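You operate a simulated robot arm through the tools that you are given. There is no shell and no other tool.

Carry out the task below with a simulated robot arm. There is one attempt and no reset: what you move stays moved.

JOB
Put things in order on the top of the long bench. At the end: the orange taped lens stands where the white camera stood; the white camera from the top of the long bench is on the banded silver tin; the red peg (marked "FIRM") stands on top of the capped black lens; the yellow peg (marked "SOFT") is on the green carton; whatever was shut is shut again. Leave all else as you found it, and nothing knocked over.

It is judged by the outcome, as a careful person would: the job done as asked, and still so three seconds after it is handed in. It fails if anything else is knocked over, pushed out of place, dropped, spilled or broken.

ROBOT AND FRAMES
A 7-joint arm with a two-finger parallel gripper, fixed in place. Base frame: the origin is at the foot of the arm, x ahead of it, y to its left, z up; the work surface is at about z = 0. Readings come in m, degrees, newtons and seconds.
With the tool pointing down near the work surface it reaches from about 0.24 to 0.62 m from the base axis. Its first joint turns from -66.0 to 66.0 degrees. Payload 2.6 kg.
Tool frame: the origin (TCP) lies between the finger pads and is the grasp point; the fingertips stand 0.03 m ahead of it; z points along the fingers, y is the line along which they close. The gripper opens to 0.094 m. The fingers are 0.028 m wide and 0.01 m thick; the gripper's body (0.05 by 0.096 m) begins 0.055 m behind the TCP.
Orientation is that of the tool frame in the base frame, as [roll, pitch, yaw] about the fixed x, y, z axes, in that order (R = Rz(yaw) Ry(pitch) Rx(roll)). With the fingers straight down and closing along the base's y, the tool's x points along the base's -x, its y along +y and its z along -z.

CONTROLS
- The arm moves only by the tool servo_tool. Its argument "motion" is a list of rows, each a list of 6 numbers: the shift along the tool's x, y, z in cm, then the turn, a rotation vector about the tool's x, y, z in degrees. In form: [[dx, dy, dz, ax, ay, az], ...]. A call has 1 to 20 rows; each row shifts and turns the commanded pose from where the row before left it, along the tool's axes as they then stand. "grip" is the gripper command, from -1 (shut) to 1 (fully open), values between in proportion, set as the call begins (left out, the last holds). Rows are played at 5 a second. More than 0.05 m and 8.6 degrees between two rows, or a gripper value outside its range, and nothing of the call is played. A pose out of reach is approached as far as the arm can. The call stops where the force on the tool passes 40 N (or 10 N more than at its start, if that is more) or the arm is blocked; 0.2 s more then pass. Each finger travels about 0.072 m/s and halts on what it meets, pressing with about 29 N; the grip force reading is that of the motor and also rises with nothing between the fingers. The clock runs only during rows and for 0.2 s after the last one: add rows that do not move to give the fingers time. It gives the time, the measured TCP pose, the force on the tool (base axes), the opening and the grip force at its end, in the units of the frame above (readings bear some noise), with the torque about the TCP (base axes, N m) and any sound that the robot's microphone picked up.
- Cameras (640 x 400 px; columns grow to the right, rows downward): "scene" is fixed at [0.0148, 0.4157, 0.5761]; the picture's right is [-0.92, -0.39, 0.00], its down [-0.18, 0.41, -0.90] and it looks along [0.35, -0.82, -0.45] (base axes); focal length 349 px, centre (320, 200). "wrist" rides on the gripper at [0.076, 0.014, -0.103] in the tool frame; the picture's right is [-0.18, 0.98, 0.00], its down [-0.75, -0.14, -0.64] and it looks along [-0.63, -0.12, 0.77] (tool axes); focal length 243 px, centre (320, 200). There is no depth. A picture from a camera that has moved, and an enlarged one, comes with that camera's place and axes in the base frame and with its lens.
- get_image(camera): a new picture of that camera. It takes no simulated time.
- close_up(camera, box): a new picture of the part [left, top, right, bottom] of that camera's present view, enlarged. It takes no simulated time.
- finish_job(): hands the job in; it is judged then, once.

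Nothing tells you positions but the pictures and the camera data. Unless the task says otherwise, let go and move clear before handing in.

The tools are called after "Request:" as name(argument=value, ...) on one line, values as JSON. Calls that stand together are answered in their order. servo_tool: Moves the arm, as the interface text tells. Its arguments: {"type":"object","properties":{"motion":{"type":"array","items":{"type":"array","items":{"type":"number"}}},"grip":{"type":"number"}},"required":["motion"]} The other tools are called the same way: get_image (camera) takes a picture; close_up (camera, box) takes an enlarged picture of a part of a camera's view; finish_job () hands the job in.

At the start:

```text
t: 0.0
position: [0.389, -0.177, 0.311]
ee_rot: [180.0, 0.0, -180.0]
ft_force: [1.0, -0.7, -0.6]
wrist_torque: [0.01, -0.01, 0.0]
gripper_width: 0.0939
finger_force: 0.0
```

scene: 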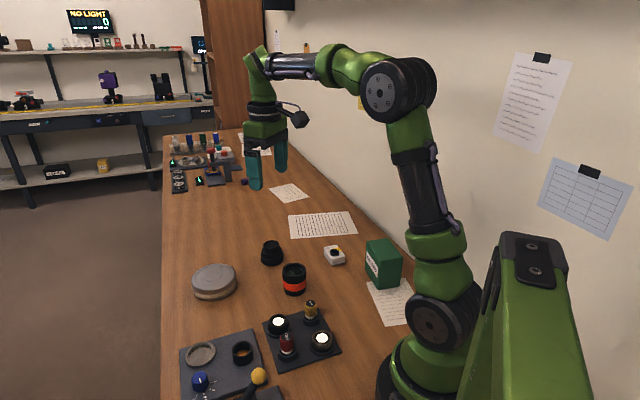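
wrist: 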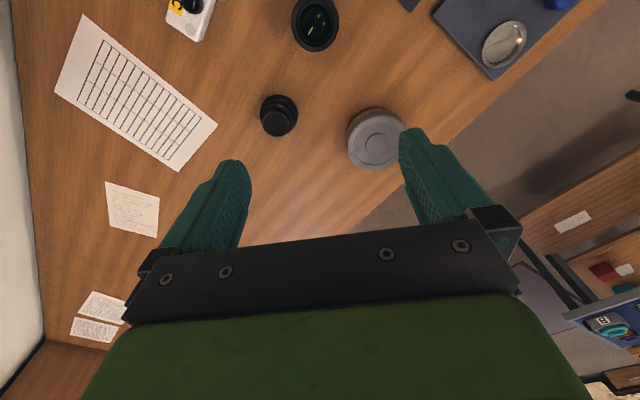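

I see the bench with a grey tin, a capped black lens, an orange taped lens, a small white camera, a green carton, and a black board with pegs. I'll look closer before moving.

Request:
close_up(camera="scene", box=[160, 220, 440, 395])

Request:
close_up(camera="scene", box=[240, 290, 360, 365])

Request:
close_up(camera="scene", box=[250, 220, 410, 320])

Request:
close_up(camera="wrist", box=[160, 0, 480, 200])

Request:
close_up(camera="scene", box=[160, 120, 320, 220])

```text
2.29 times, centred on (300, 308) of scene
camera zoom: at [0.0148, 0.4157, 0.5761], right [-0.92, -0.39, 0.0], down [-0.18, 0.41, -0.9], along [0.35, -0.82, -0.45], focal length 797 px, centre (366, -46)
```

zoom: 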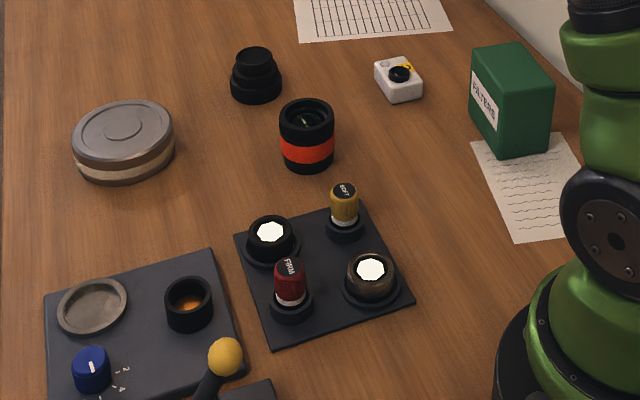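

```text
5.33 times, centred on (300, 328) of scene
camera zoom: at [0.0148, 0.4157, 0.5761], right [-0.92, -0.39, 0.0], down [-0.18, 0.41, -0.9], along [0.35, -0.82, -0.45], focal length 1861 px, centre (427, -480)
```

zoom: 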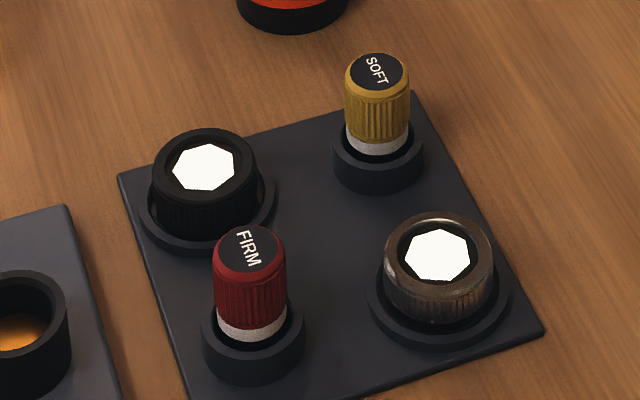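

```text
4.00 times, centred on (330, 270) of scene
camera zoom: at [0.0148, 0.4157, 0.5761], right [-0.92, -0.39, 0.0], down [-0.18, 0.41, -0.9], along [0.35, -0.82, -0.45], focal length 1395 px, centre (280, -80)
```

zoom: 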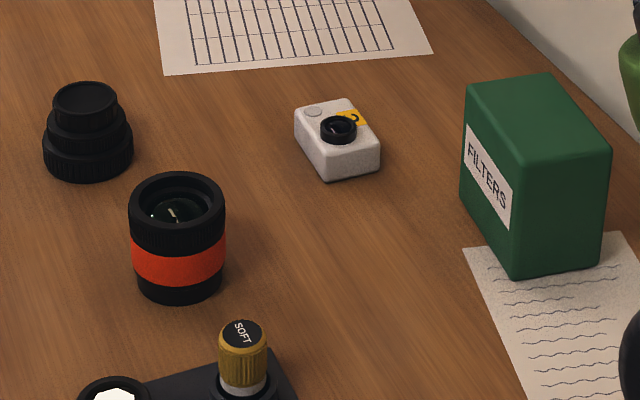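

```text
2.00 times, centred on (320, 100) of wrist
camera zoom: at [0.3123, -0.1621, 0.4127], right [0.18, 0.98, 0.0], down [0.75, -0.14, 0.64], along [0.63, -0.12, -0.77], focal length 485 px, centre (320, 400)
```

zoom: 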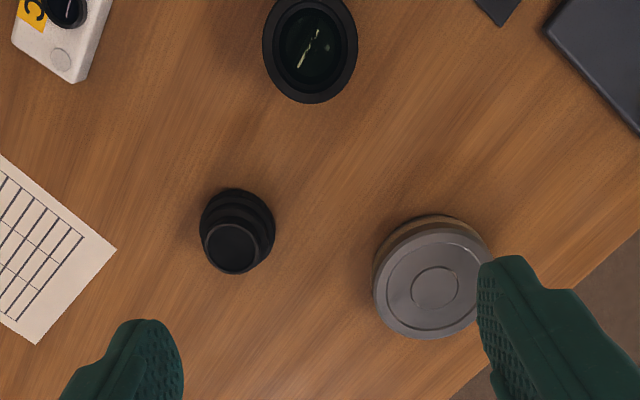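

```text
4.00 times, centred on (240, 170) of scene
camera zoom: at [0.0148, 0.4157, 0.5761], right [-0.92, -0.39, 0.0], down [-0.18, 0.41, -0.9], along [0.35, -0.82, -0.45], focal length 1395 px, centre (640, 320)
```

zoom: 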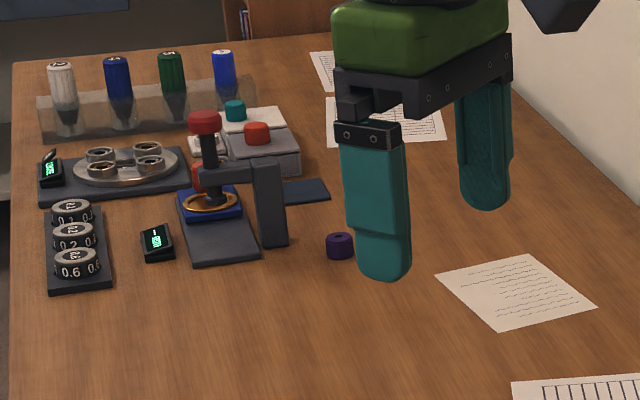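

The white camera is at about (0.285, -0.321), the orange lens at (0.331, -0.171), the capped lens at (0.445, -0.256), the tin at (0.516, -0.098), the carton at about (0.146, -0.30), and the pegs at about (0.25, -0.085) for yellow and (0.254, 0.012) for red. I'll first move above the white camera and turn so the fingers line up with its sides.

Request:
servo_tool(motion=[[1.73, -2.4, 1.5, 0, 0, 0], [1.73, -2.4, 1.5, 0, 0, 0], [1.73, -2.4, 1.5, 0, 0, 0], [1.73, -2.4, 1.5, 0, 0, 0], [1.73, -2.4, 1.5, 0, 0, 0], [1.73, -2.4, 1.5, 0, 0, 0], [0, 0, 0, 0, 0, 7.5], [0, 0, 0, 0, 0, 7.5], [0, 0, 0, 0, 0, 7.5], [0, 0, 0, 0, 0, 7.5], [0, 0, 0, 0, 0, 7.5], [0, 0, 0, 0, 0, 7.5], [0, 0, 0, 0, 0, 0], [0, 0, 0, 0, 0, 0]], grip=1)

Request:
get_image(camera="wrist")

Request:
get_image(camera="scene")

```text
t: 3.0
position: [0.2838, -0.3218, 0.2189]
ee_rot: [180.0, 0.1, 135.0]
ft_force: [-0.3, -0.6, -0.8]
wrist_torque: [0.02, -0.02, -0.01]
gripper_width: 0.0938
finger_force: 0.0
```

```text
taken
camera wrist: at [0.241, -0.2565, 0.3227], right [0.83, 0.56, 0.0], down [0.43, -0.63, 0.64], along [0.36, -0.53, -0.77], focal length 243 px, centre (320, 200)
```

wrist: 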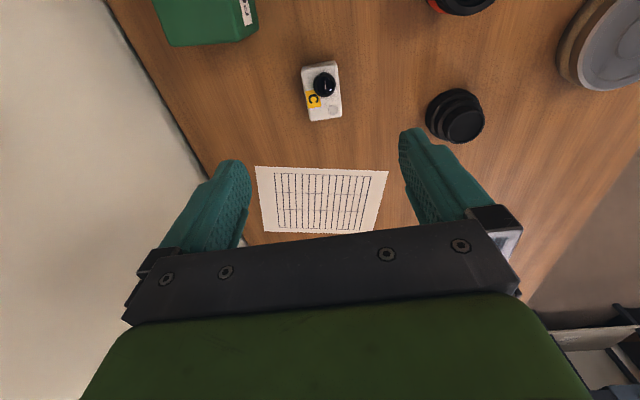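

```text
taken
```

scene: 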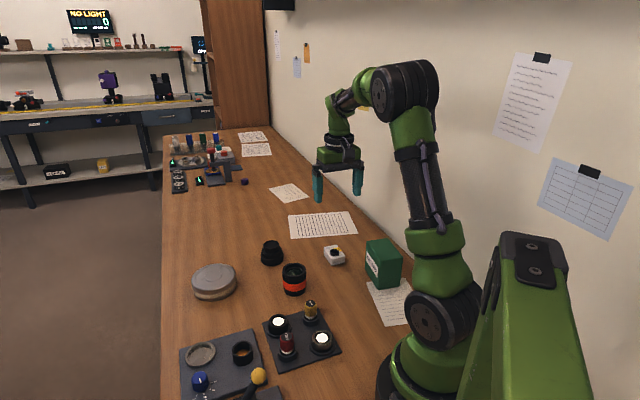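

The white camera is in clear view between the fingers. I'll enlarge it to measure its centre and tilt.

Request:
close_up(camera="wrist", box=[272, 50, 368, 110])

Request:
close_up(camera="wrist", box=[272, 80, 368, 140])

Request:
close_up(camera="scene", box=[310, 235, 358, 265])

Request:
close_up(camera="scene", box=[180, 240, 260, 310])

```text
6.67 times, centred on (320, 80) of wrist
camera zoom: at [0.241, -0.2565, 0.3227], right [0.83, 0.56, 0.0], down [0.43, -0.63, 0.64], along [0.36, -0.53, -0.77], focal length 1618 px, centre (320, 1000)
```

zoom: 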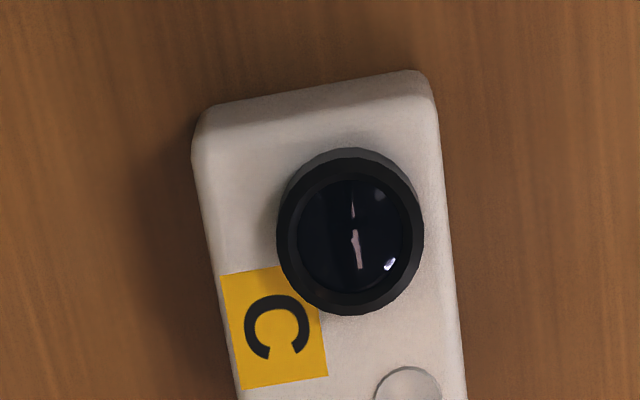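

```text
6.67 times, centred on (320, 110) of wrist
camera zoom: at [0.241, -0.2565, 0.3227], right [0.83, 0.56, 0.0], down [0.43, -0.63, 0.64], along [0.36, -0.53, -0.77], focal length 1618 px, centre (320, 800)
```

zoom: 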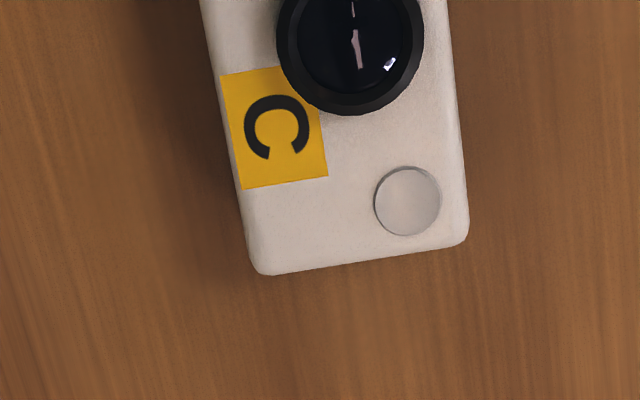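

```text
13.33 times, centred on (334, 250) of scene
camera zoom: at [0.0148, 0.4157, 0.5761], right [-0.92, -0.39, 0.0], down [-0.18, 0.41, -0.9], along [0.35, -0.82, -0.45], focal length 4652 px, centre (133, -467)
```

zoom: 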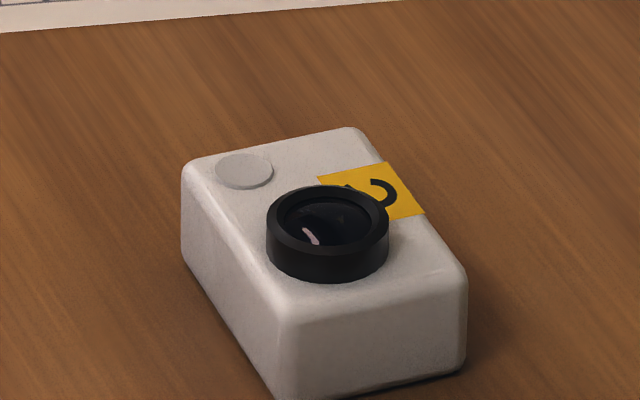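

```text
5.71 times, centred on (220, 275) of scene
camera zoom: at [0.0148, 0.4157, 0.5761], right [-0.92, -0.39, 0.0], down [-0.18, 0.41, -0.9], along [0.35, -0.82, -0.45], focal length 1994 px, centre (891, -229)
```

zoom: 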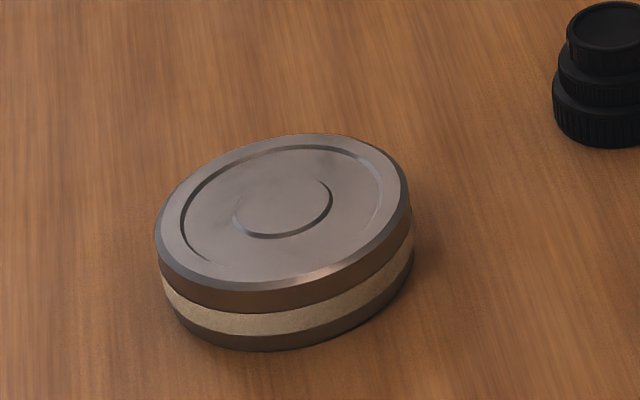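

The white camera measures about 39 x 58 x 21 mm, centred near (0.293, -0.326), with its short side at 43 degrees. I'll come down partway over it and check.

Request:
servo_tool(motion=[[-0.95, 0.35, 2, 0, 0, 2], [0, 0, 4, 0, 0, 0], [0, 0, 4, 0, 0, 0], [0, 0, 3, 0, 0, 0], [0, 0, 0, 0, 0, 0], [0, 0, 0, 0, 0, 0]], grip=1)

Request:
get_image(camera="wrist")

```text
t: 4.4
position: [0.2932, -0.3252, 0.0893]
ee_rot: [179.9, 0.0, 132.9]
ft_force: [0.7, 0.2, -0.1]
wrist_torque: [-0.03, 0.03, -0.02]
gripper_width: 0.0937
finger_force: 0.0
```

```text
taken
camera wrist: at [0.2518, -0.2587, 0.192], right [0.84, 0.54, 0.0], down [0.41, -0.65, 0.64], along [0.34, -0.54, -0.77], focal length 243 px, centre (320, 200)
```

wrist: 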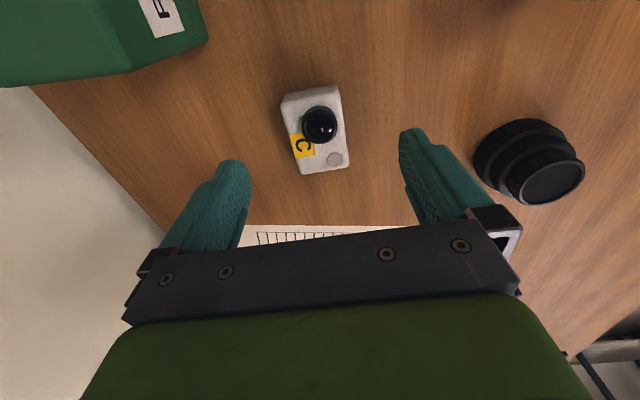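

The alignment is good, with the camera centred between the fingers. I'll go down and close on it.

Request:
servo_tool(motion=[[0, 0, 2, 0, 0, 0], [0, 0, 1.5, 0, 0, 0], [0, 0, 1.2, 0, 0, 0], [0, 0, 0.8, 0, 0, 0], [0, 0, 0, 0, 0, 0]], grip=1)

Request:
get_image(camera="wrist")

```text
t: 5.6
position: [0.2942, -0.3256, 0.0341]
ee_rot: [-180.0, 0.0, 132.9]
ft_force: [-0.6, 0.6, -0.5]
wrist_torque: [0.0, 0.0, -0.01]
gripper_width: 0.0939
finger_force: 0.1
```

```text
taken
camera wrist: at [0.2518, -0.259, 0.1369], right [0.84, 0.54, 0.0], down [0.41, -0.65, 0.64], along [0.34, -0.54, -0.77], focal length 243 px, centre (320, 200)
```

wrist: 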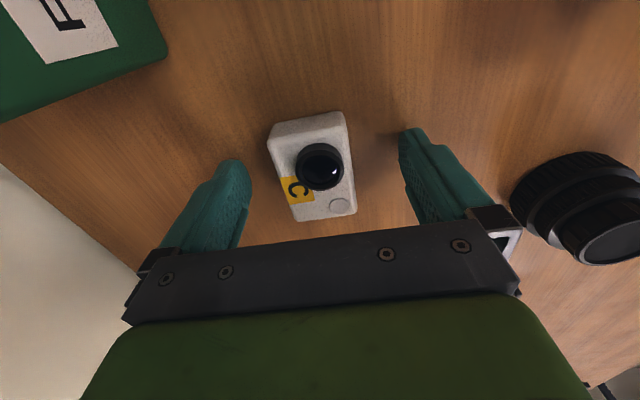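

The fingers straddle the camera evenly. I'll close on it now.

Request:
servo_tool(motion=[[0, 0, 0, 0, 0, 0], [0, 0, 0, 0, 0, 0], [0, 0, 0, 0, 0, 0], [0, 0, 0, 0, 0, 0], [0, 0, 0, 0, 0, 0]], grip=-1)

Request:
get_image(camera="wrist")

```text
t: 6.8
position: [0.2945, -0.3248, 0.0341]
ee_rot: [180.0, 0.0, 132.9]
ft_force: [0.1, -0.1, -0.2]
wrist_torque: [-0.06, -0.01, 0.01]
gripper_width: 0.0412
finger_force: 29.1
```

```text
taken
camera wrist: at [0.2518, -0.2589, 0.137], right [0.84, 0.54, 0.0], down [0.41, -0.65, 0.64], along [0.34, -0.54, -0.77], focal length 243 px, centre (320, 200)
```

wrist: 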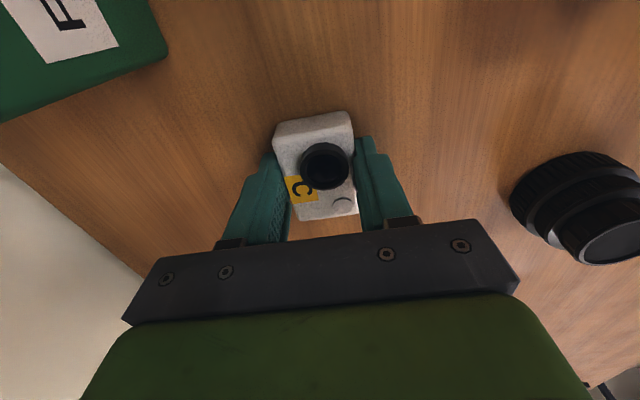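

The grip reads 41 mm at 29 N, so the camera is held. I'll lift a little and check that it comes up cleanly.

Request:
servo_tool(motion=[[0, 0, -0.5, 0, 0, 0], [0, 0, -1.5, 0, 0, 0], [0, 0, -2, 0, 0, 0], [0, 0, -3, 0, 0, 0], [0, 0, -3, 0, 0, 0], [0, 0, -2, 0, 0, 0], [0, 0, 0, 0, 0, 0]], grip=-1)

Request:
get_image(camera="wrist")

Request:
get_image(camera="scene")

```text
t: 8.4
position: [0.2941, -0.3261, 0.1556]
ee_rot: [-180.0, 0.0, 133.1]
ft_force: [0.4, -0.7, -0.4]
wrist_torque: [-0.03, 0.01, 0.0]
gripper_width: 0.0
finger_force: 29.3
```

```text
taken
camera wrist: at [0.2526, -0.2591, 0.2578], right [0.84, 0.54, 0.0], down [0.41, -0.65, 0.64], along [0.34, -0.54, -0.77], focal length 243 px, centre (320, 200)
```

wrist: 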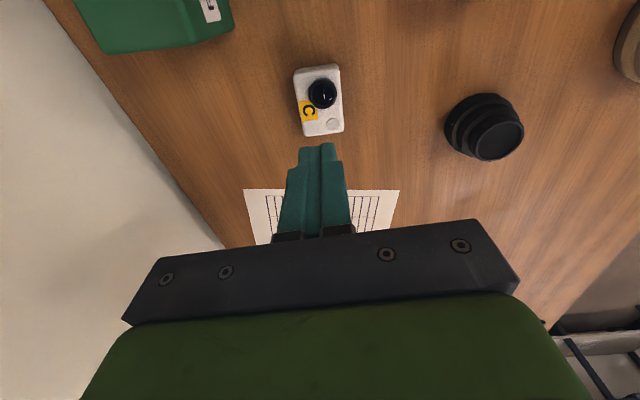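

```text
taken
```

scene: 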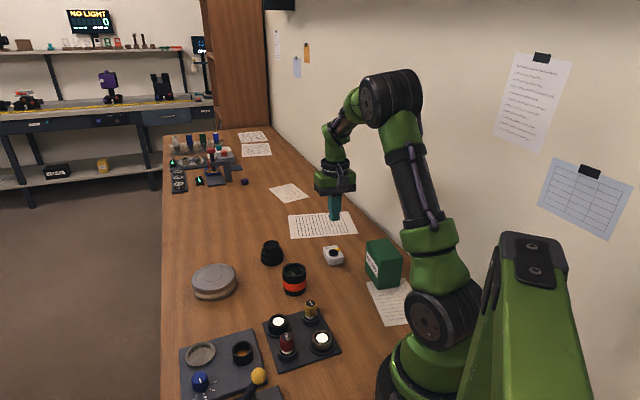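

The camera slipped out: the fingers are now fully closed and it stands where it was. Before trying again I'll look closely at the fingertips and the camera.

Request:
close_up(camera="wrist", box=[256, 120, 384, 200])

Request:
close_up(camera="wrist", box=[272, 60, 368, 140])

Request:
close_up(camera="scene", box=[310, 235, 358, 275])

Request:
close_up(camera="scene", box=[300, 150, 380, 225])

```text
5.00 times, centred on (320, 160) of wrist
camera zoom: at [0.2526, -0.2591, 0.2578], right [0.84, 0.54, 0.0], down [0.41, -0.65, 0.64], along [0.34, -0.54, -0.77], focal length 1213 px, centre (320, 400)
```

zoom: 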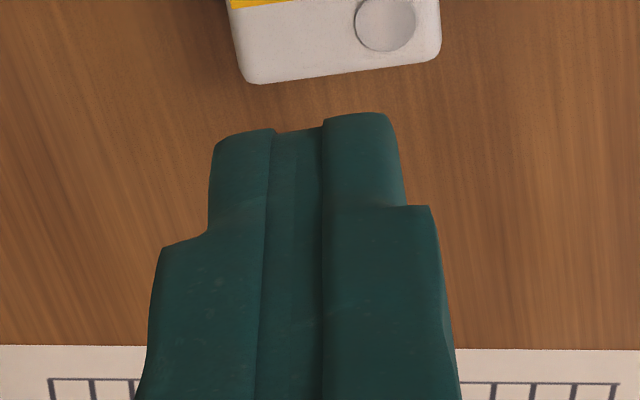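

```text
5.00 times, centred on (320, 100) of wrist
camera zoom: at [0.2526, -0.2591, 0.2578], right [0.84, 0.54, 0.0], down [0.41, -0.65, 0.64], along [0.34, -0.54, -0.77], focal length 1213 px, centre (320, 700)
```

zoom: 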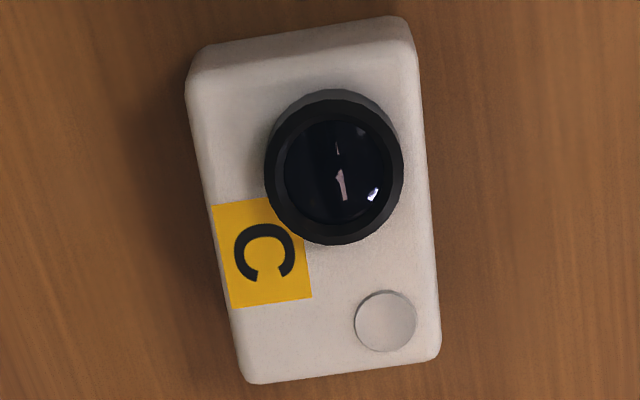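

```text
10.00 times, centred on (334, 255) of scene
camera zoom: at [0.0148, 0.4157, 0.5761], right [-0.92, -0.39, 0.0], down [-0.18, 0.41, -0.9], along [0.35, -0.82, -0.45], focal length 3489 px, centre (180, -350)
```

zoom: 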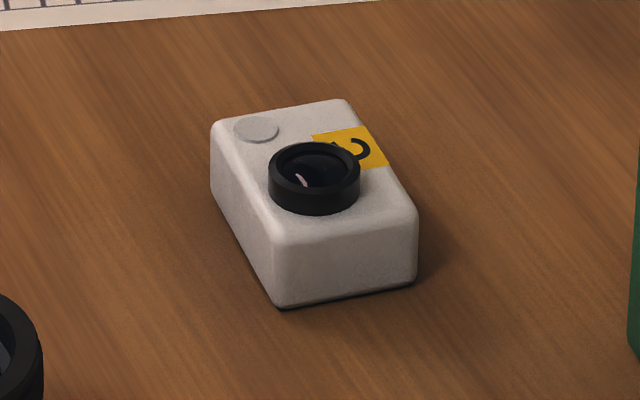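

```text
5.33 times, centred on (340, 188) of scene
camera zoom: at [0.0148, 0.4157, 0.5761], right [-0.92, -0.39, 0.0], down [-0.18, 0.41, -0.9], along [0.35, -0.82, -0.45], focal length 1861 px, centre (213, 267)
```

zoom: 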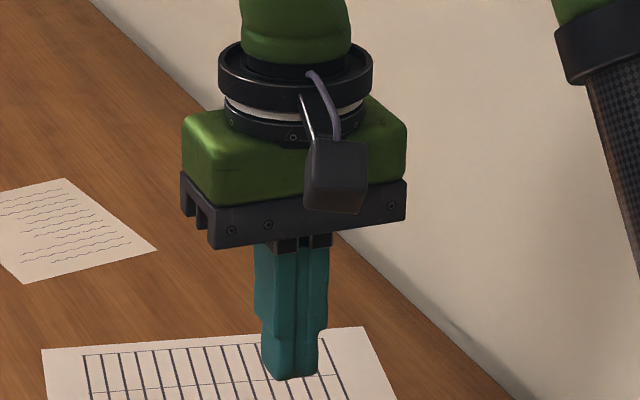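

The camera moved only about 3 mm and turned about 3 degrees, and it is still upright. I'll reopen, line up more exactly, grip a little lower and lift very slowly while watching the opening.

Request:
servo_tool(motion=[[-0.15, 0.15, 0, 0, 0, 2.5], [0, 0, 0, 0, 0, 0], [0, 0, 3, 0, 0, 0], [0, 0, 3, 0, 0, 0], [0, 0, 3, 0, 0, 0], [0, 0, 2, 0, 0, 0], [0, 0, 0.8, 0, 0, 0], [0, 0, 0.4, 0, 0, 0], [0, 0, 0, 0, 0, 0]], grip=1)

Request:
get_image(camera="wrist")

```text
t: 10.4
position: [0.2946, -0.3246, 0.033]
ee_rot: [180.0, 0.0, 130.5]
ft_force: [0.0, 0.0, -0.5]
wrist_torque: [-0.01, -0.02, 0.01]
gripper_width: 0.094
finger_force: 0.0
```

```text
taken
camera wrist: at [0.2573, -0.2575, 0.1356], right [0.87, 0.5, 0.0], down [0.38, -0.66, 0.64], along [0.32, -0.56, -0.77], focal length 243 px, centre (320, 200)
```

wrist: 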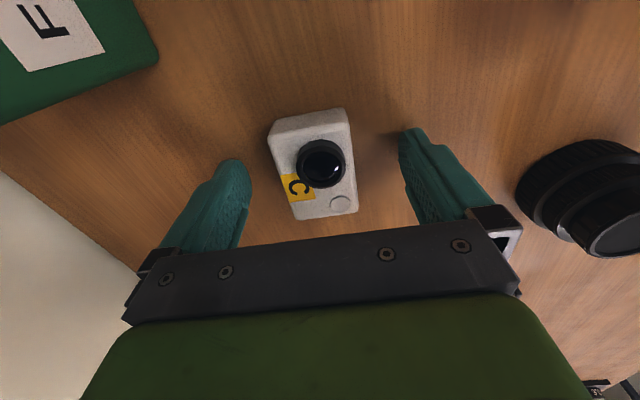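

The camera is centred between the fingers. I'll close and settle, then lift just a few millimetres.

Request:
servo_tool(motion=[[0, 0, 0, 0, 0, 0], [0, 0, 0, 0, 0, 0], [0, 0, 0, 0, 0, 0], [0, 0, 0, 0, 0, 0], [0, 0, 0, 0, 0, 0], [0, 0, 0, 0, 0, 0]], grip=-1)

Request:
servo_tool(motion=[[0, 0, -0.1, 0, 0, 0], [0, 0, -0.1, 0, 0, 0], [0, 0, -0.1, 0, 0, 0], [0, 0, 0, 0, 0, 0]], grip=-1)

Request:
get_image(camera="wrist")

Request:
close_up(camera="scene", box=[300, 210, 370, 275])

```text
t: 11.8
position: [0.2957, -0.3268, 0.0333]
ee_rot: [-179.9, 0.0, 130.5]
ft_force: [-1.4, 0.3, -0.2]
wrist_torque: [0.02, 0.0, 0.02]
gripper_width: 0.0409
finger_force: 28.8
```

```text
t: 12.8
position: [0.2967, -0.3261, 0.0364]
ee_rot: [180.0, 0.1, 130.5]
ft_force: [0.1, -0.4, -1.1]
wrist_torque: [0.01, 0.01, -0.01]
gripper_width: 0.0412
finger_force: 28.6
```

```text
taken
camera wrist: at [0.2575, -0.2576, 0.1386], right [0.87, 0.5, 0.0], down [0.38, -0.66, 0.64], along [0.32, -0.56, -0.77], focal length 243 px, centre (320, 200)
```

wrist: 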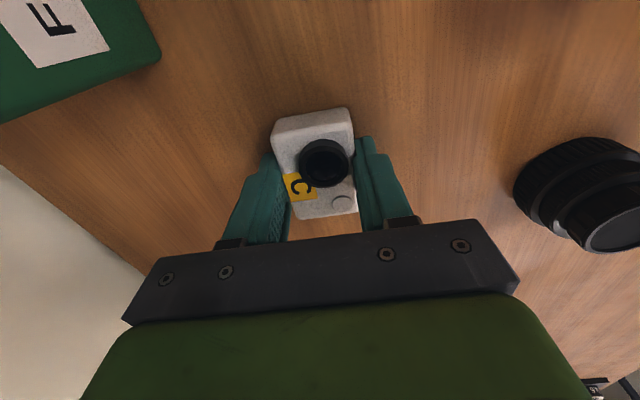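

```text
6.15 times, centred on (335, 242) of scene
camera zoom: at [0.0148, 0.4157, 0.5761], right [-0.92, -0.39, 0.0], down [-0.18, 0.41, -0.9], along [0.35, -0.82, -0.45], focal length 2147 px, centre (228, -62)
```

zoom: 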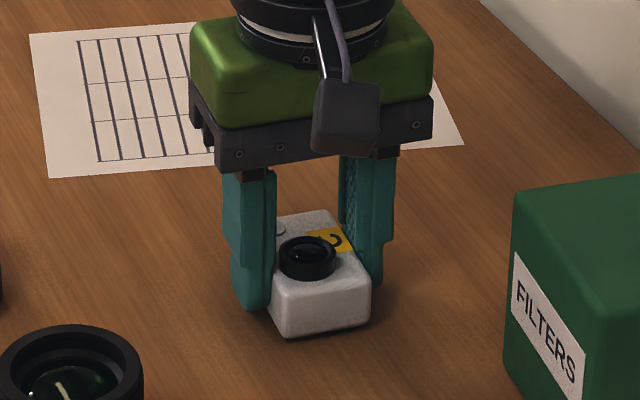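

The opening is still 41 mm after a 3 mm lift. I'll keep lifting slowly.

Request:
servo_tool(motion=[[0, 0, -0.2, 0, 0, 0], [0, 0, -0.2, 0, 0, 0], [0, 0, -0.2, 0, 0, 0], [0, 0, -0.2, 0, 0, 0], [0, 0, 0, 0, 0, 0]], grip=-1)

Request:
get_image(camera="wrist")

Request:
close_up(camera="scene", box=[300, 210, 370, 275])

```text
t: 14.0
position: [0.2962, -0.3258, 0.0438]
ee_rot: [-179.9, 0.0, 130.5]
ft_force: [0.0, 0.1, -0.7]
wrist_torque: [0.0, 0.0, -0.03]
gripper_width: 0.0411
finger_force: 28.6
```

```text
taken
camera wrist: at [0.2575, -0.2576, 0.1467], right [0.87, 0.5, 0.0], down [0.38, -0.66, 0.64], along [0.32, -0.56, -0.77], focal length 243 px, centre (320, 200)
```

wrist: 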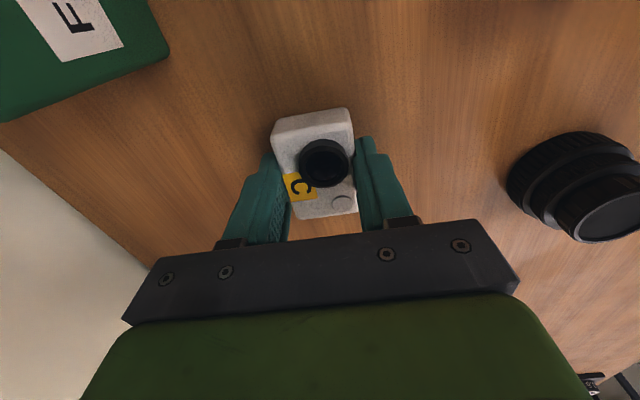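

```text
6.15 times, centred on (335, 242) of scene
camera zoom: at [0.0148, 0.4157, 0.5761], right [-0.92, -0.39, 0.0], down [-0.18, 0.41, -0.9], along [0.35, -0.82, -0.45], focal length 2147 px, centre (228, -62)
```

zoom: 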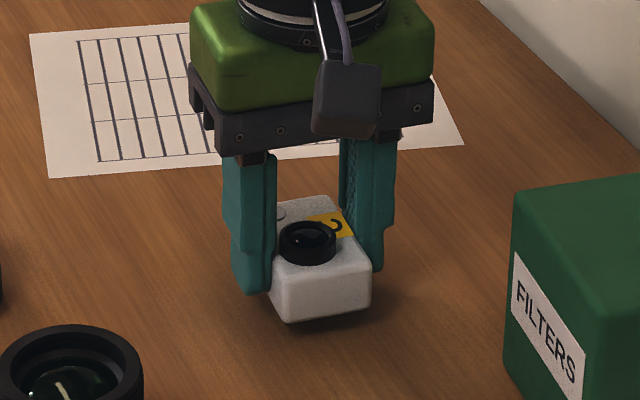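

The camera is now clear of the bench and held steadily, so slow lifting works. I'll continue up gently.

Request:
servo_tool(motion=[[0, 0, -0.3, 0, 0, 0], [0, 0, -0.4, 0, 0, 0], [0, 0, -0.5, 0, 0, 0], [0, 0, -0.6, 0, 0, 0], [0, 0, -0.6, 0, 0, 0], [0, 0, -0.7, 0, 0, 0], [0, 0, -0.7, 0, 0, 0], [0, 0, -0.7, 0, 0, 0], [0, 0, -0.7, 0, 0, 0], [0, 0, -0.6, 0, 0, 0], [0, 0, -0.5, 0, 0, 0], [0, 0, -0.3, 0, 0, 0], [0, 0, 0, 0, 0, 0]], grip=-1)

Request:
get_image(camera="wrist")

```text
t: 16.8
position: [0.2964, -0.3253, 0.1105]
ee_rot: [-179.9, -0.1, 130.5]
ft_force: [-0.8, 0.1, -0.8]
wrist_torque: [-0.04, -0.02, 0.01]
gripper_width: 0.041
finger_force: 29.2
```

```text
taken
camera wrist: at [0.2578, -0.2575, 0.2127], right [0.87, 0.5, 0.0], down [0.38, -0.66, 0.64], along [0.32, -0.56, -0.77], focal length 243 px, centre (320, 200)
```

wrist: 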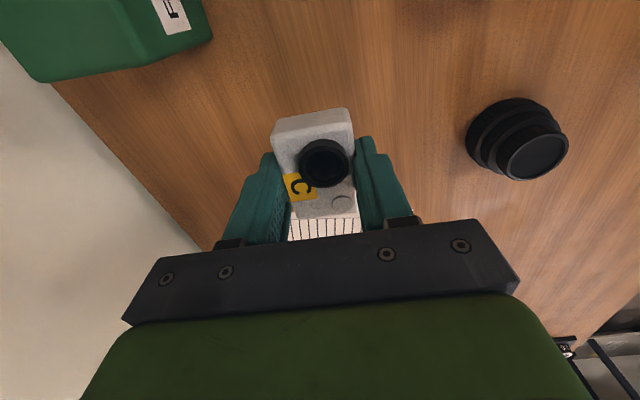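

Holding is stable. I'll carry the camera smoothly toward the tin.

Request:
servo_tool(motion=[[0.04, 0.4, 0, 0, 0, 0], [0.08, 0.8, 0, 0, 0, 0], [0.11, 1.2, 0, 0, 0, 0], [0.15, 1.6, 0, 0, 0, 0], [0.19, 2, 0, 0, 0, 0], [0.19, 2, 0, 0, 0, 0], [0.19, 2, 0, 0, 0, 0], [0.19, 2, 0, 0, 0, 0], [0.19, 2, 0, 0, 0, 0], [0.19, 2, 0, 0, 0, 0], [0.19, 2, 0, 0, 0, 0], [0.19, 2, 0, 0, 0, 0], [0.19, 2, 0, 0, 0, 0], [0.19, 2, 0, 0, 0, 0], [0.15, 1.6, 0, 0, 0, 0], [0.11, 1.2, 0, 0, 0, 0], [0.08, 0.8, 0, 0, 0, 0], [0.04, 0.4, 0, 0, 0, 0], [0, 0, 0, 0, 0, 0]], grip=-1)

Request:
get_image(camera="wrist")

Request:
get_image(camera="scene")

```text
t: 20.8
position: [0.49, -0.1213, 0.1095]
ee_rot: [-180.0, 0.0, 130.6]
ft_force: [-0.2, -1.1, -1.7]
wrist_torque: [0.0, 0.0, 0.0]
gripper_width: 0.0411
finger_force: 28.8
```

```text
taken
camera wrist: at [0.4531, -0.0547, 0.2124], right [0.87, 0.5, 0.0], down [0.38, -0.66, 0.64], along [0.32, -0.56, -0.77], focal length 243 px, centre (320, 200)
```

wrist: 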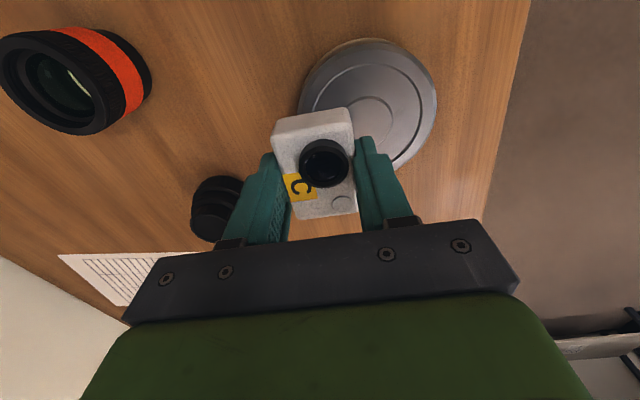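

```text
taken
```

scene: 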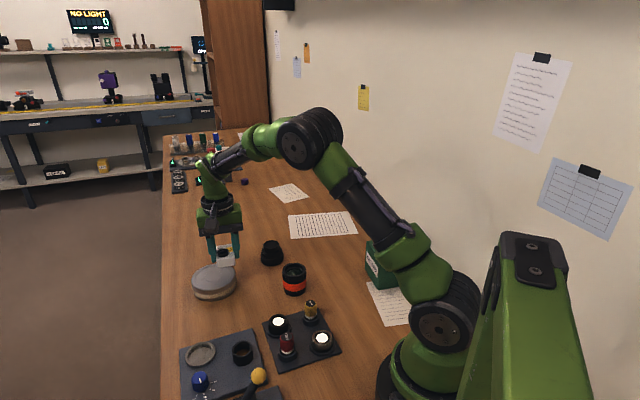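

Request:
close_up(camera="wrist", box=[272, 20, 464, 180])

Request:
close_up(camera="scene", box=[180, 220, 260, 310])

```text
2.50 times, centred on (368, 100) of wrist
camera zoom: at [0.4531, -0.0547, 0.2124], right [0.87, 0.5, 0.0], down [0.38, -0.66, 0.64], along [0.32, -0.56, -0.77], focal length 606 px, centre (200, 450)
```

zoom: 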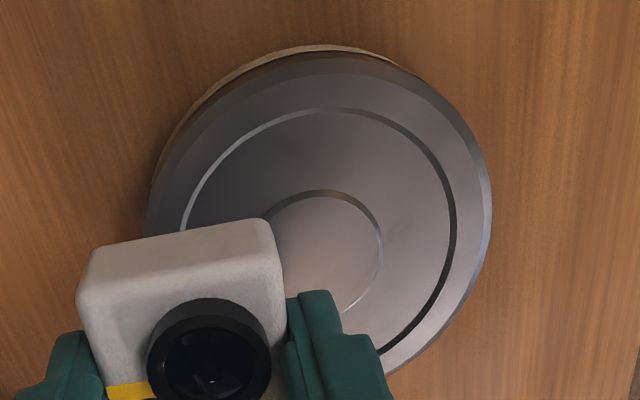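

```text
4.44 times, centred on (220, 265) of scene
camera zoom: at [0.0148, 0.4157, 0.5761], right [-0.92, -0.39, 0.0], down [-0.18, 0.41, -0.9], along [0.35, -0.82, -0.45], focal length 1550 px, centre (764, -89)
```

zoom: 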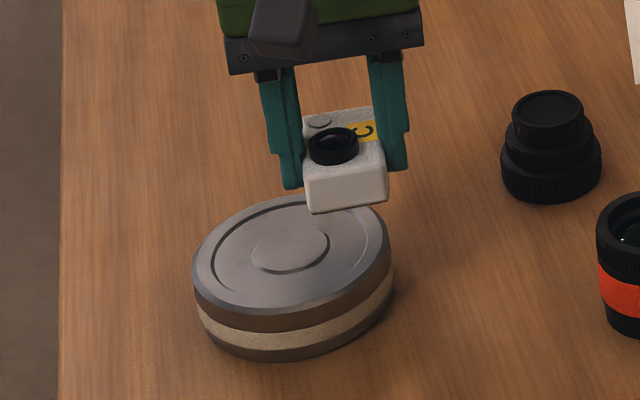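

The tin's centre is at about (0.520, -0.098), and the camera's base is about 33 mm below the TCP. I'll move over the centre and come down to just above the lid.

Request:
servo_tool(motion=[[0, 0.4, 0, 0, 0, 0], [0, 0.8, 0, 0, 0, 0], [-0.05, 1.0, 0, 0, 0, 0], [0, 0.8, 0, 0, 0, 0], [0, 0.5, 0, 0, 0, 0], [0, 0.2, 0, 0, 0, 0], [0, 0, 0.4, 0, 0, 0], [0, 0, 0.7, 0, 0, 0], [0, 0, 0.7, 0, 0, 0], [0, 0, 0.6, 0, 0, 0], [0, 0, 0.4, 0, 0, 0], [0, 0, 0.2, 0, 0, 0], [0, 0, 0, 0, 0, 0]], grip=-1)

Request:
get_image(camera="wrist")

Request:
close_up(camera="scene", box=[180, 220, 260, 310])

```text
t: 23.6
position: [0.5197, -0.0997, 0.0804]
ee_rot: [-180.0, 0.0, 130.4]
ft_force: [-0.6, -0.6, -0.3]
wrist_torque: [-0.01, -0.01, -0.02]
gripper_width: 0.0413
finger_force: 29.1
```

```text
taken
camera wrist: at [0.4814, -0.0314, 0.1828], right [0.87, 0.5, 0.0], down [0.38, -0.66, 0.64], along [0.32, -0.56, -0.77], focal length 243 px, centre (320, 200)
```

wrist: 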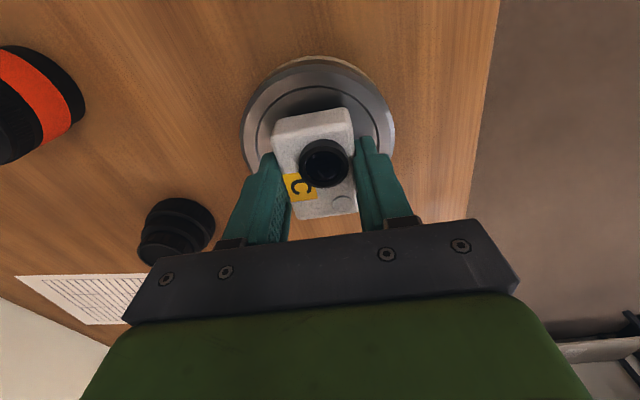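

```text
4.44 times, centred on (220, 265) of scene
camera zoom: at [0.0148, 0.4157, 0.5761], right [-0.92, -0.39, 0.0], down [-0.18, 0.41, -0.9], along [0.35, -0.82, -0.45], focal length 1550 px, centre (764, -89)
```

zoom: 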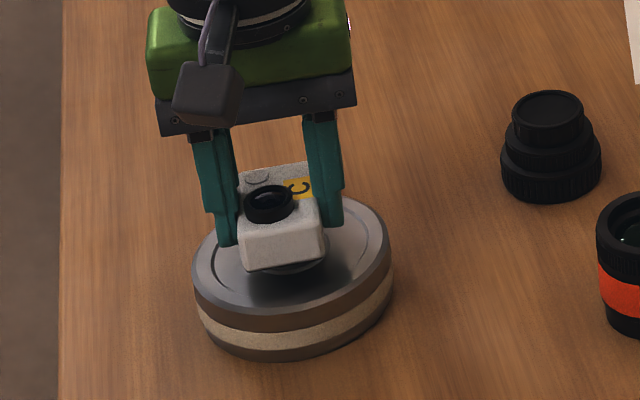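

The camera is centred over the lid. I'll lower it in small steps, watching for contact.

Request:
servo_tool(motion=[[0, 0, 0.2, 0, 0, 0], [0, 0, 0.2, 0, 0, 0], [0, 0, 0.2, 0, 0, 0], [0, 0, 0.1, 0, 0, 0], [0, 0, 0.1, 0, 0, 0], [0, 0, 0, 0, 0, 0]], grip=-1)

Request:
close_up(camera="scene", box=[190, 250, 250, 305])

```text
t: 25.0
position: [0.52, -0.0988, 0.0716]
ee_rot: [180.0, 0.1, 130.5]
ft_force: [0.6, -0.1, -1.3]
wrist_torque: [0.01, -0.01, 0.01]
gripper_width: 0.0412
finger_force: 28.9
```

```text
7.27 times, centred on (220, 278) of scene
camera zoom: at [0.0148, 0.4157, 0.5761], right [-0.92, -0.39, 0.0], down [-0.18, 0.41, -0.9], along [0.35, -0.82, -0.45], focal length 2537 px, centre (1047, -364)
```

zoom: 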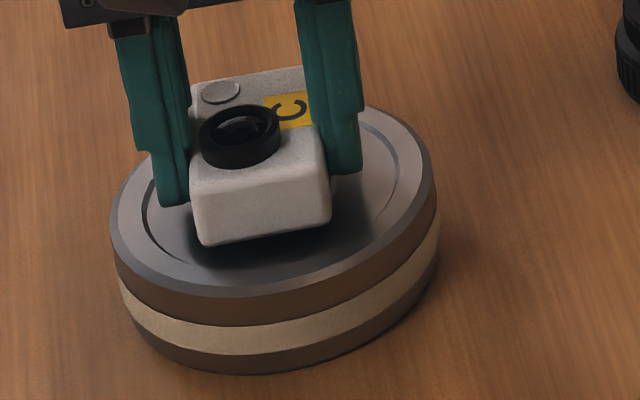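

Request:
servo_tool(motion=[[0, 0, 0.1, 0, 0, 0], [0, 0, 0.1, 0, 0, 0], [0, 0, 0, 0, 0, 0]], grip=-1)

Request:
close_up(camera="scene", box=[190, 250, 250, 305])

```text
t: 25.8
position: [0.5199, -0.0998, 0.0699]
ee_rot: [179.9, 0.0, 130.5]
ft_force: [-0.3, -0.8, -1.2]
wrist_torque: [-0.02, 0.01, 0.01]
gripper_width: 0.0411
finger_force: 29.1
```

```text
7.27 times, centred on (220, 278) of scene
camera zoom: at [0.0148, 0.4157, 0.5761], right [-0.92, -0.39, 0.0], down [-0.18, 0.41, -0.9], along [0.35, -0.82, -0.45], focal length 2537 px, centre (1047, -364)
```

zoom: 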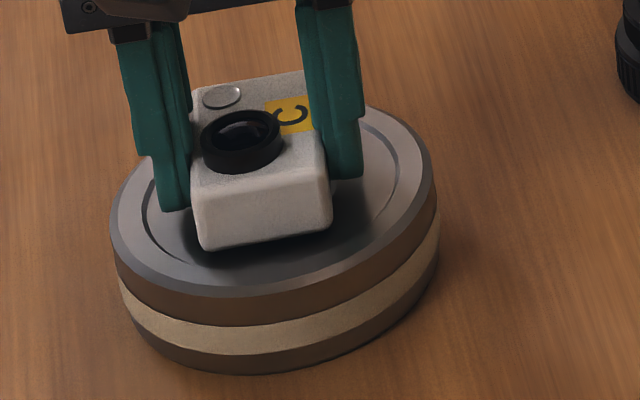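

Request:
servo_tool(motion=[[0, 0, 0.1, 0, 0, 0], [0, 0, 0.1, 0, 0, 0], [0, 0, 0, 0, 0, 0]], grip=-1)

Request:
close_up(camera="scene", box=[190, 250, 250, 305])

```text
t: 26.6
position: [0.5204, -0.1, 0.0702]
ee_rot: [179.8, 0.2, 130.6]
ft_force: [-3.5, 0.4, 10.4]
wrist_torque: [0.1, 0.23, 0.0]
gripper_width: 0.0412
finger_force: 29.1
```

```text
7.27 times, centred on (220, 278) of scene
camera zoom: at [0.0147, 0.4157, 0.5761], right [-0.92, -0.39, 0.0], down [-0.18, 0.41, -0.9], along [0.35, -0.82, -0.45], focal length 2537 px, centre (1047, -364)
```

zoom: 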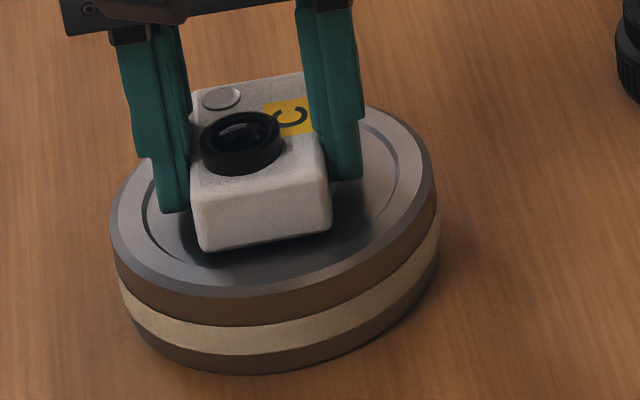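

The camera touches the lid with about 10 N upward at TCP z = 0.070, so the lid is at about 0.037. I'll ease off slightly and open.

Request:
servo_tool(motion=[[0, 0, -0.1, 0, 0, 0], [0, 0, 0, 0, 0, 0]], grip=-1)

Request:
servo_tool(motion=[[0, 0, 0, 0, 0, 0], [0, 0, 0, 0, 0, 0], [0, 0, 0, 0, 0, 0], [0, 0, 0, 0, 0, 0]], grip=0.3)

Request:
get_image(camera="wrist")

Request:
close_up(camera="scene", box=[190, 250, 250, 305])

```text
t: 27.2
position: [0.5204, -0.0984, 0.0692]
ee_rot: [-180.0, 0.0, 130.5]
ft_force: [1.4, 1.0, 6.3]
wrist_torque: [0.07, -0.02, -0.01]
gripper_width: 0.0413
finger_force: 28.8
```

```text
t: 28.2
position: [0.5201, -0.0994, 0.0688]
ee_rot: [-180.0, 0.0, 130.5]
ft_force: [0.5, 0.5, -0.1]
wrist_torque: [-0.03, -0.03, -0.02]
gripper_width: 0.0611
finger_force: 0.2
```

```text
taken
camera wrist: at [0.4814, -0.0318, 0.1716], right [0.87, 0.5, 0.0], down [0.38, -0.66, 0.64], along [0.32, -0.56, -0.77], focal length 243 px, centre (320, 200)
```

wrist: 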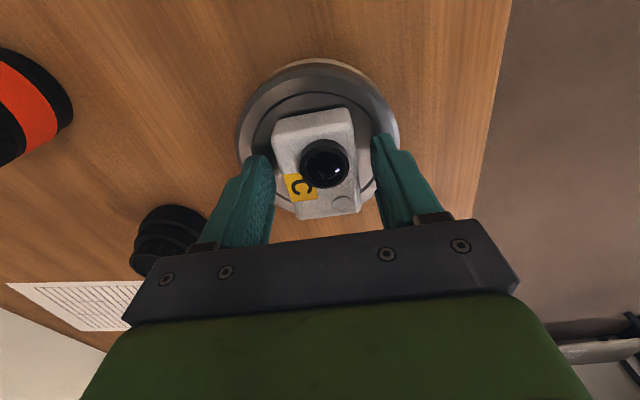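

```text
7.27 times, centred on (220, 278) of scene
camera zoom: at [0.0148, 0.4157, 0.5761], right [-0.92, -0.39, 0.0], down [-0.18, 0.41, -0.9], along [0.35, -0.82, -0.45], focal length 2537 px, centre (1047, -364)
```

zoom: 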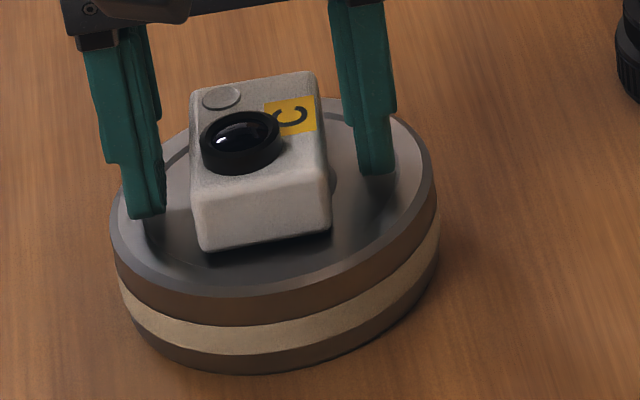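

The white camera stands level on the tin. I'll rise straight up and go above the orange lens.

Request:
servo_tool(motion=[[0, 0, -1, 0, 0, 0], [0, 0, -2, 0, 0, 0], [0, 0, -3, 0, 0, 0], [0, 0, -3, 0, 0, 0], [0, 0, -3, 0, 0, 0], [0, 0, -2, 0, 0, 0], [0, 0, 0, 0, 0, 0]], grip=0.3)

Request:
get_image(camera="wrist")

Request:
close_up(camera="scene", box=[190, 240, 310, 315])

```text
t: 29.8
position: [0.52, -0.0997, 0.2088]
ee_rot: [180.0, 0.1, 130.4]
ft_force: [0.7, -0.3, 0.2]
wrist_torque: [0.01, -0.02, 0.0]
gripper_width: 0.0612
finger_force: 0.1
```

```text
taken
camera wrist: at [0.4816, -0.0319, 0.3121], right [0.87, 0.5, 0.0], down [0.38, -0.66, 0.64], along [0.32, -0.56, -0.77], focal length 243 px, centre (320, 200)
```

wrist: 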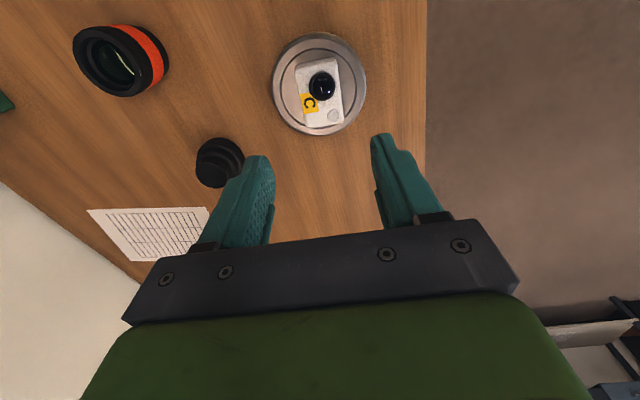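

```text
5.33 times, centred on (250, 278) of scene
camera zoom: at [0.0148, 0.4157, 0.5761], right [-0.92, -0.39, 0.0], down [-0.18, 0.41, -0.9], along [0.35, -0.82, -0.45], focal length 1861 px, centre (693, -213)
```

zoom: 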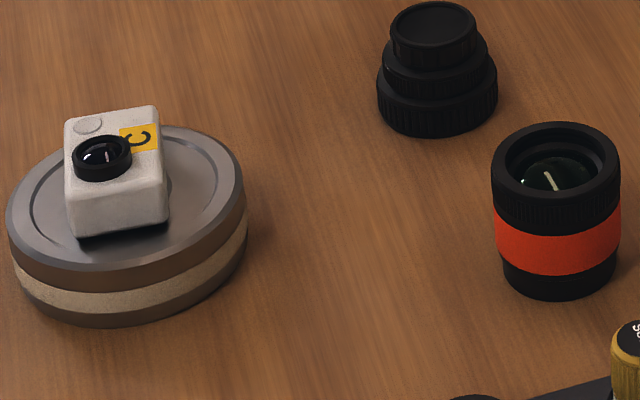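

The camera sits well on the tin. Next I'll go above the orange lens.

Request:
servo_tool(motion=[[0.85, -2.37, 0, 0, 0, 0], [0.85, -2.37, 0, 0, 0, 0], [0.85, -2.37, 0, 0, 0, 0], [0.85, -2.37, 0, 0, 0, 0], [0.85, -2.37, 0, 0, 0, 0], [0.85, -2.37, 0, 0, 0, 0], [0.85, -2.37, 0, 0, 0, 0], [0.85, -2.37, 0, 0, 0, 0], [0, 0, 0, 0, 0, 0], [0, 0, 0, 0, 0, 0]], grip=1)

Request:
get_image(camera="wrist")

```text
t: 32.0
position: [0.3319, -0.1711, 0.2106]
ee_rot: [-180.0, -0.1, 130.5]
ft_force: [-0.7, -0.3, -0.8]
wrist_torque: [-0.02, 0.02, 0.0]
gripper_width: 0.0939
finger_force: 0.0
```

```text
taken
camera wrist: at [0.2935, -0.1029, 0.3121], right [0.87, 0.5, 0.0], down [0.38, -0.66, 0.64], along [0.32, -0.56, -0.77], focal length 243 px, centre (320, 200)
```

wrist: 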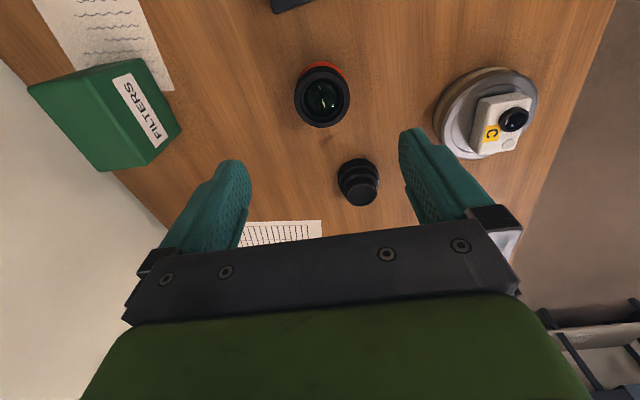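

Request:
close_up(camera="wrist", box=[272, 50, 368, 140])

Request:
close_up(camera="wrist", box=[312, 140, 408, 220])

```text
4.44 times, centred on (320, 95) of wrist
camera zoom: at [0.2935, -0.1029, 0.3121], right [0.87, 0.5, 0.0], down [0.38, -0.66, 0.64], along [0.32, -0.56, -0.77], focal length 1078 px, centre (320, 667)
```

zoom: 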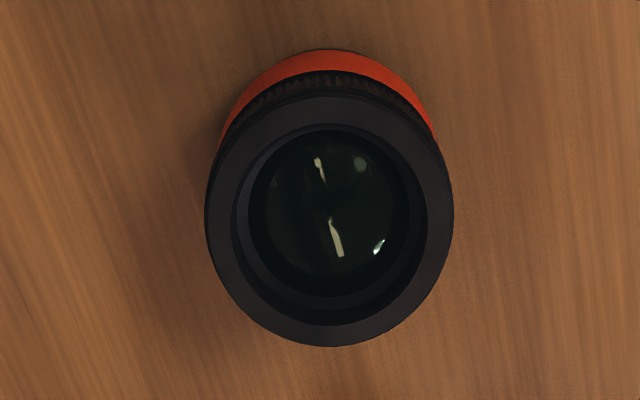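

```text
5.00 times, centred on (360, 180) of wrist
camera zoom: at [0.2935, -0.1029, 0.3121], right [0.87, 0.5, 0.0], down [0.38, -0.66, 0.64], along [0.32, -0.56, -0.77], focal length 1213 px, centre (120, 300)
```

zoom: 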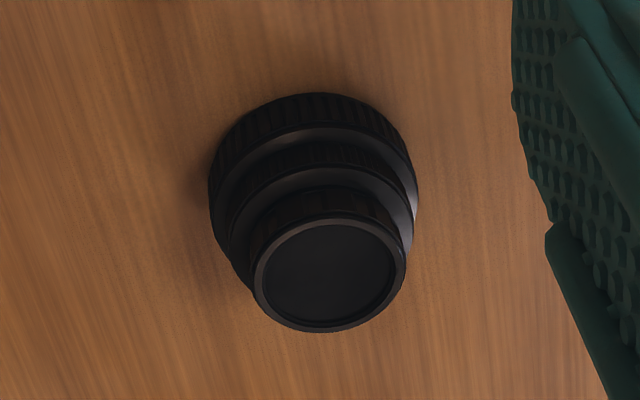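

The orange lens is centred at about (0.335, -0.170), roughly 56 mm across and 58 mm tall. I'll come down around it.

Request:
servo_tool(motion=[[-0.12, 0.29, 2, 0, 0, 0], [0, 0, 3, 0, 0, 0], [0, 0, 3, 0, 0, 0], [0, 0, 2, 0, 0, 0], [0, 0, 0, 0, 0, 0], [0, 0, 0, 0, 0, 0]], grip=1)

Request:
get_image(camera="wrist")

```text
t: 33.4
position: [0.3341, -0.1712, 0.1089]
ee_rot: [180.0, 0.0, 130.5]
ft_force: [0.5, 0.3, -0.7]
wrist_torque: [-0.04, 0.0, -0.05]
gripper_width: 0.0941
finger_force: 0.1
```

```text
taken
camera wrist: at [0.2955, -0.1021, 0.2117], right [0.87, 0.5, 0.0], down [0.38, -0.66, 0.64], along [0.32, -0.56, -0.77], focal length 243 px, centre (320, 200)
```

wrist: 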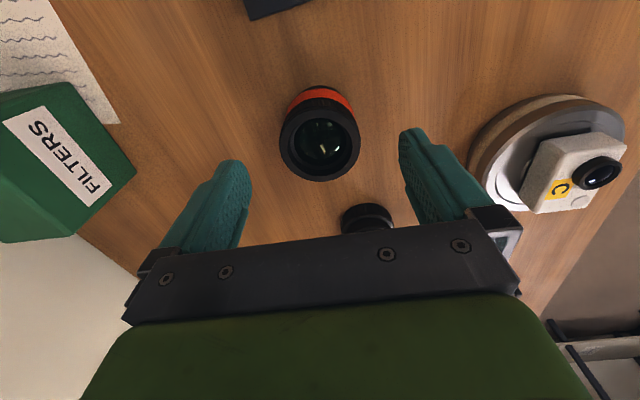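

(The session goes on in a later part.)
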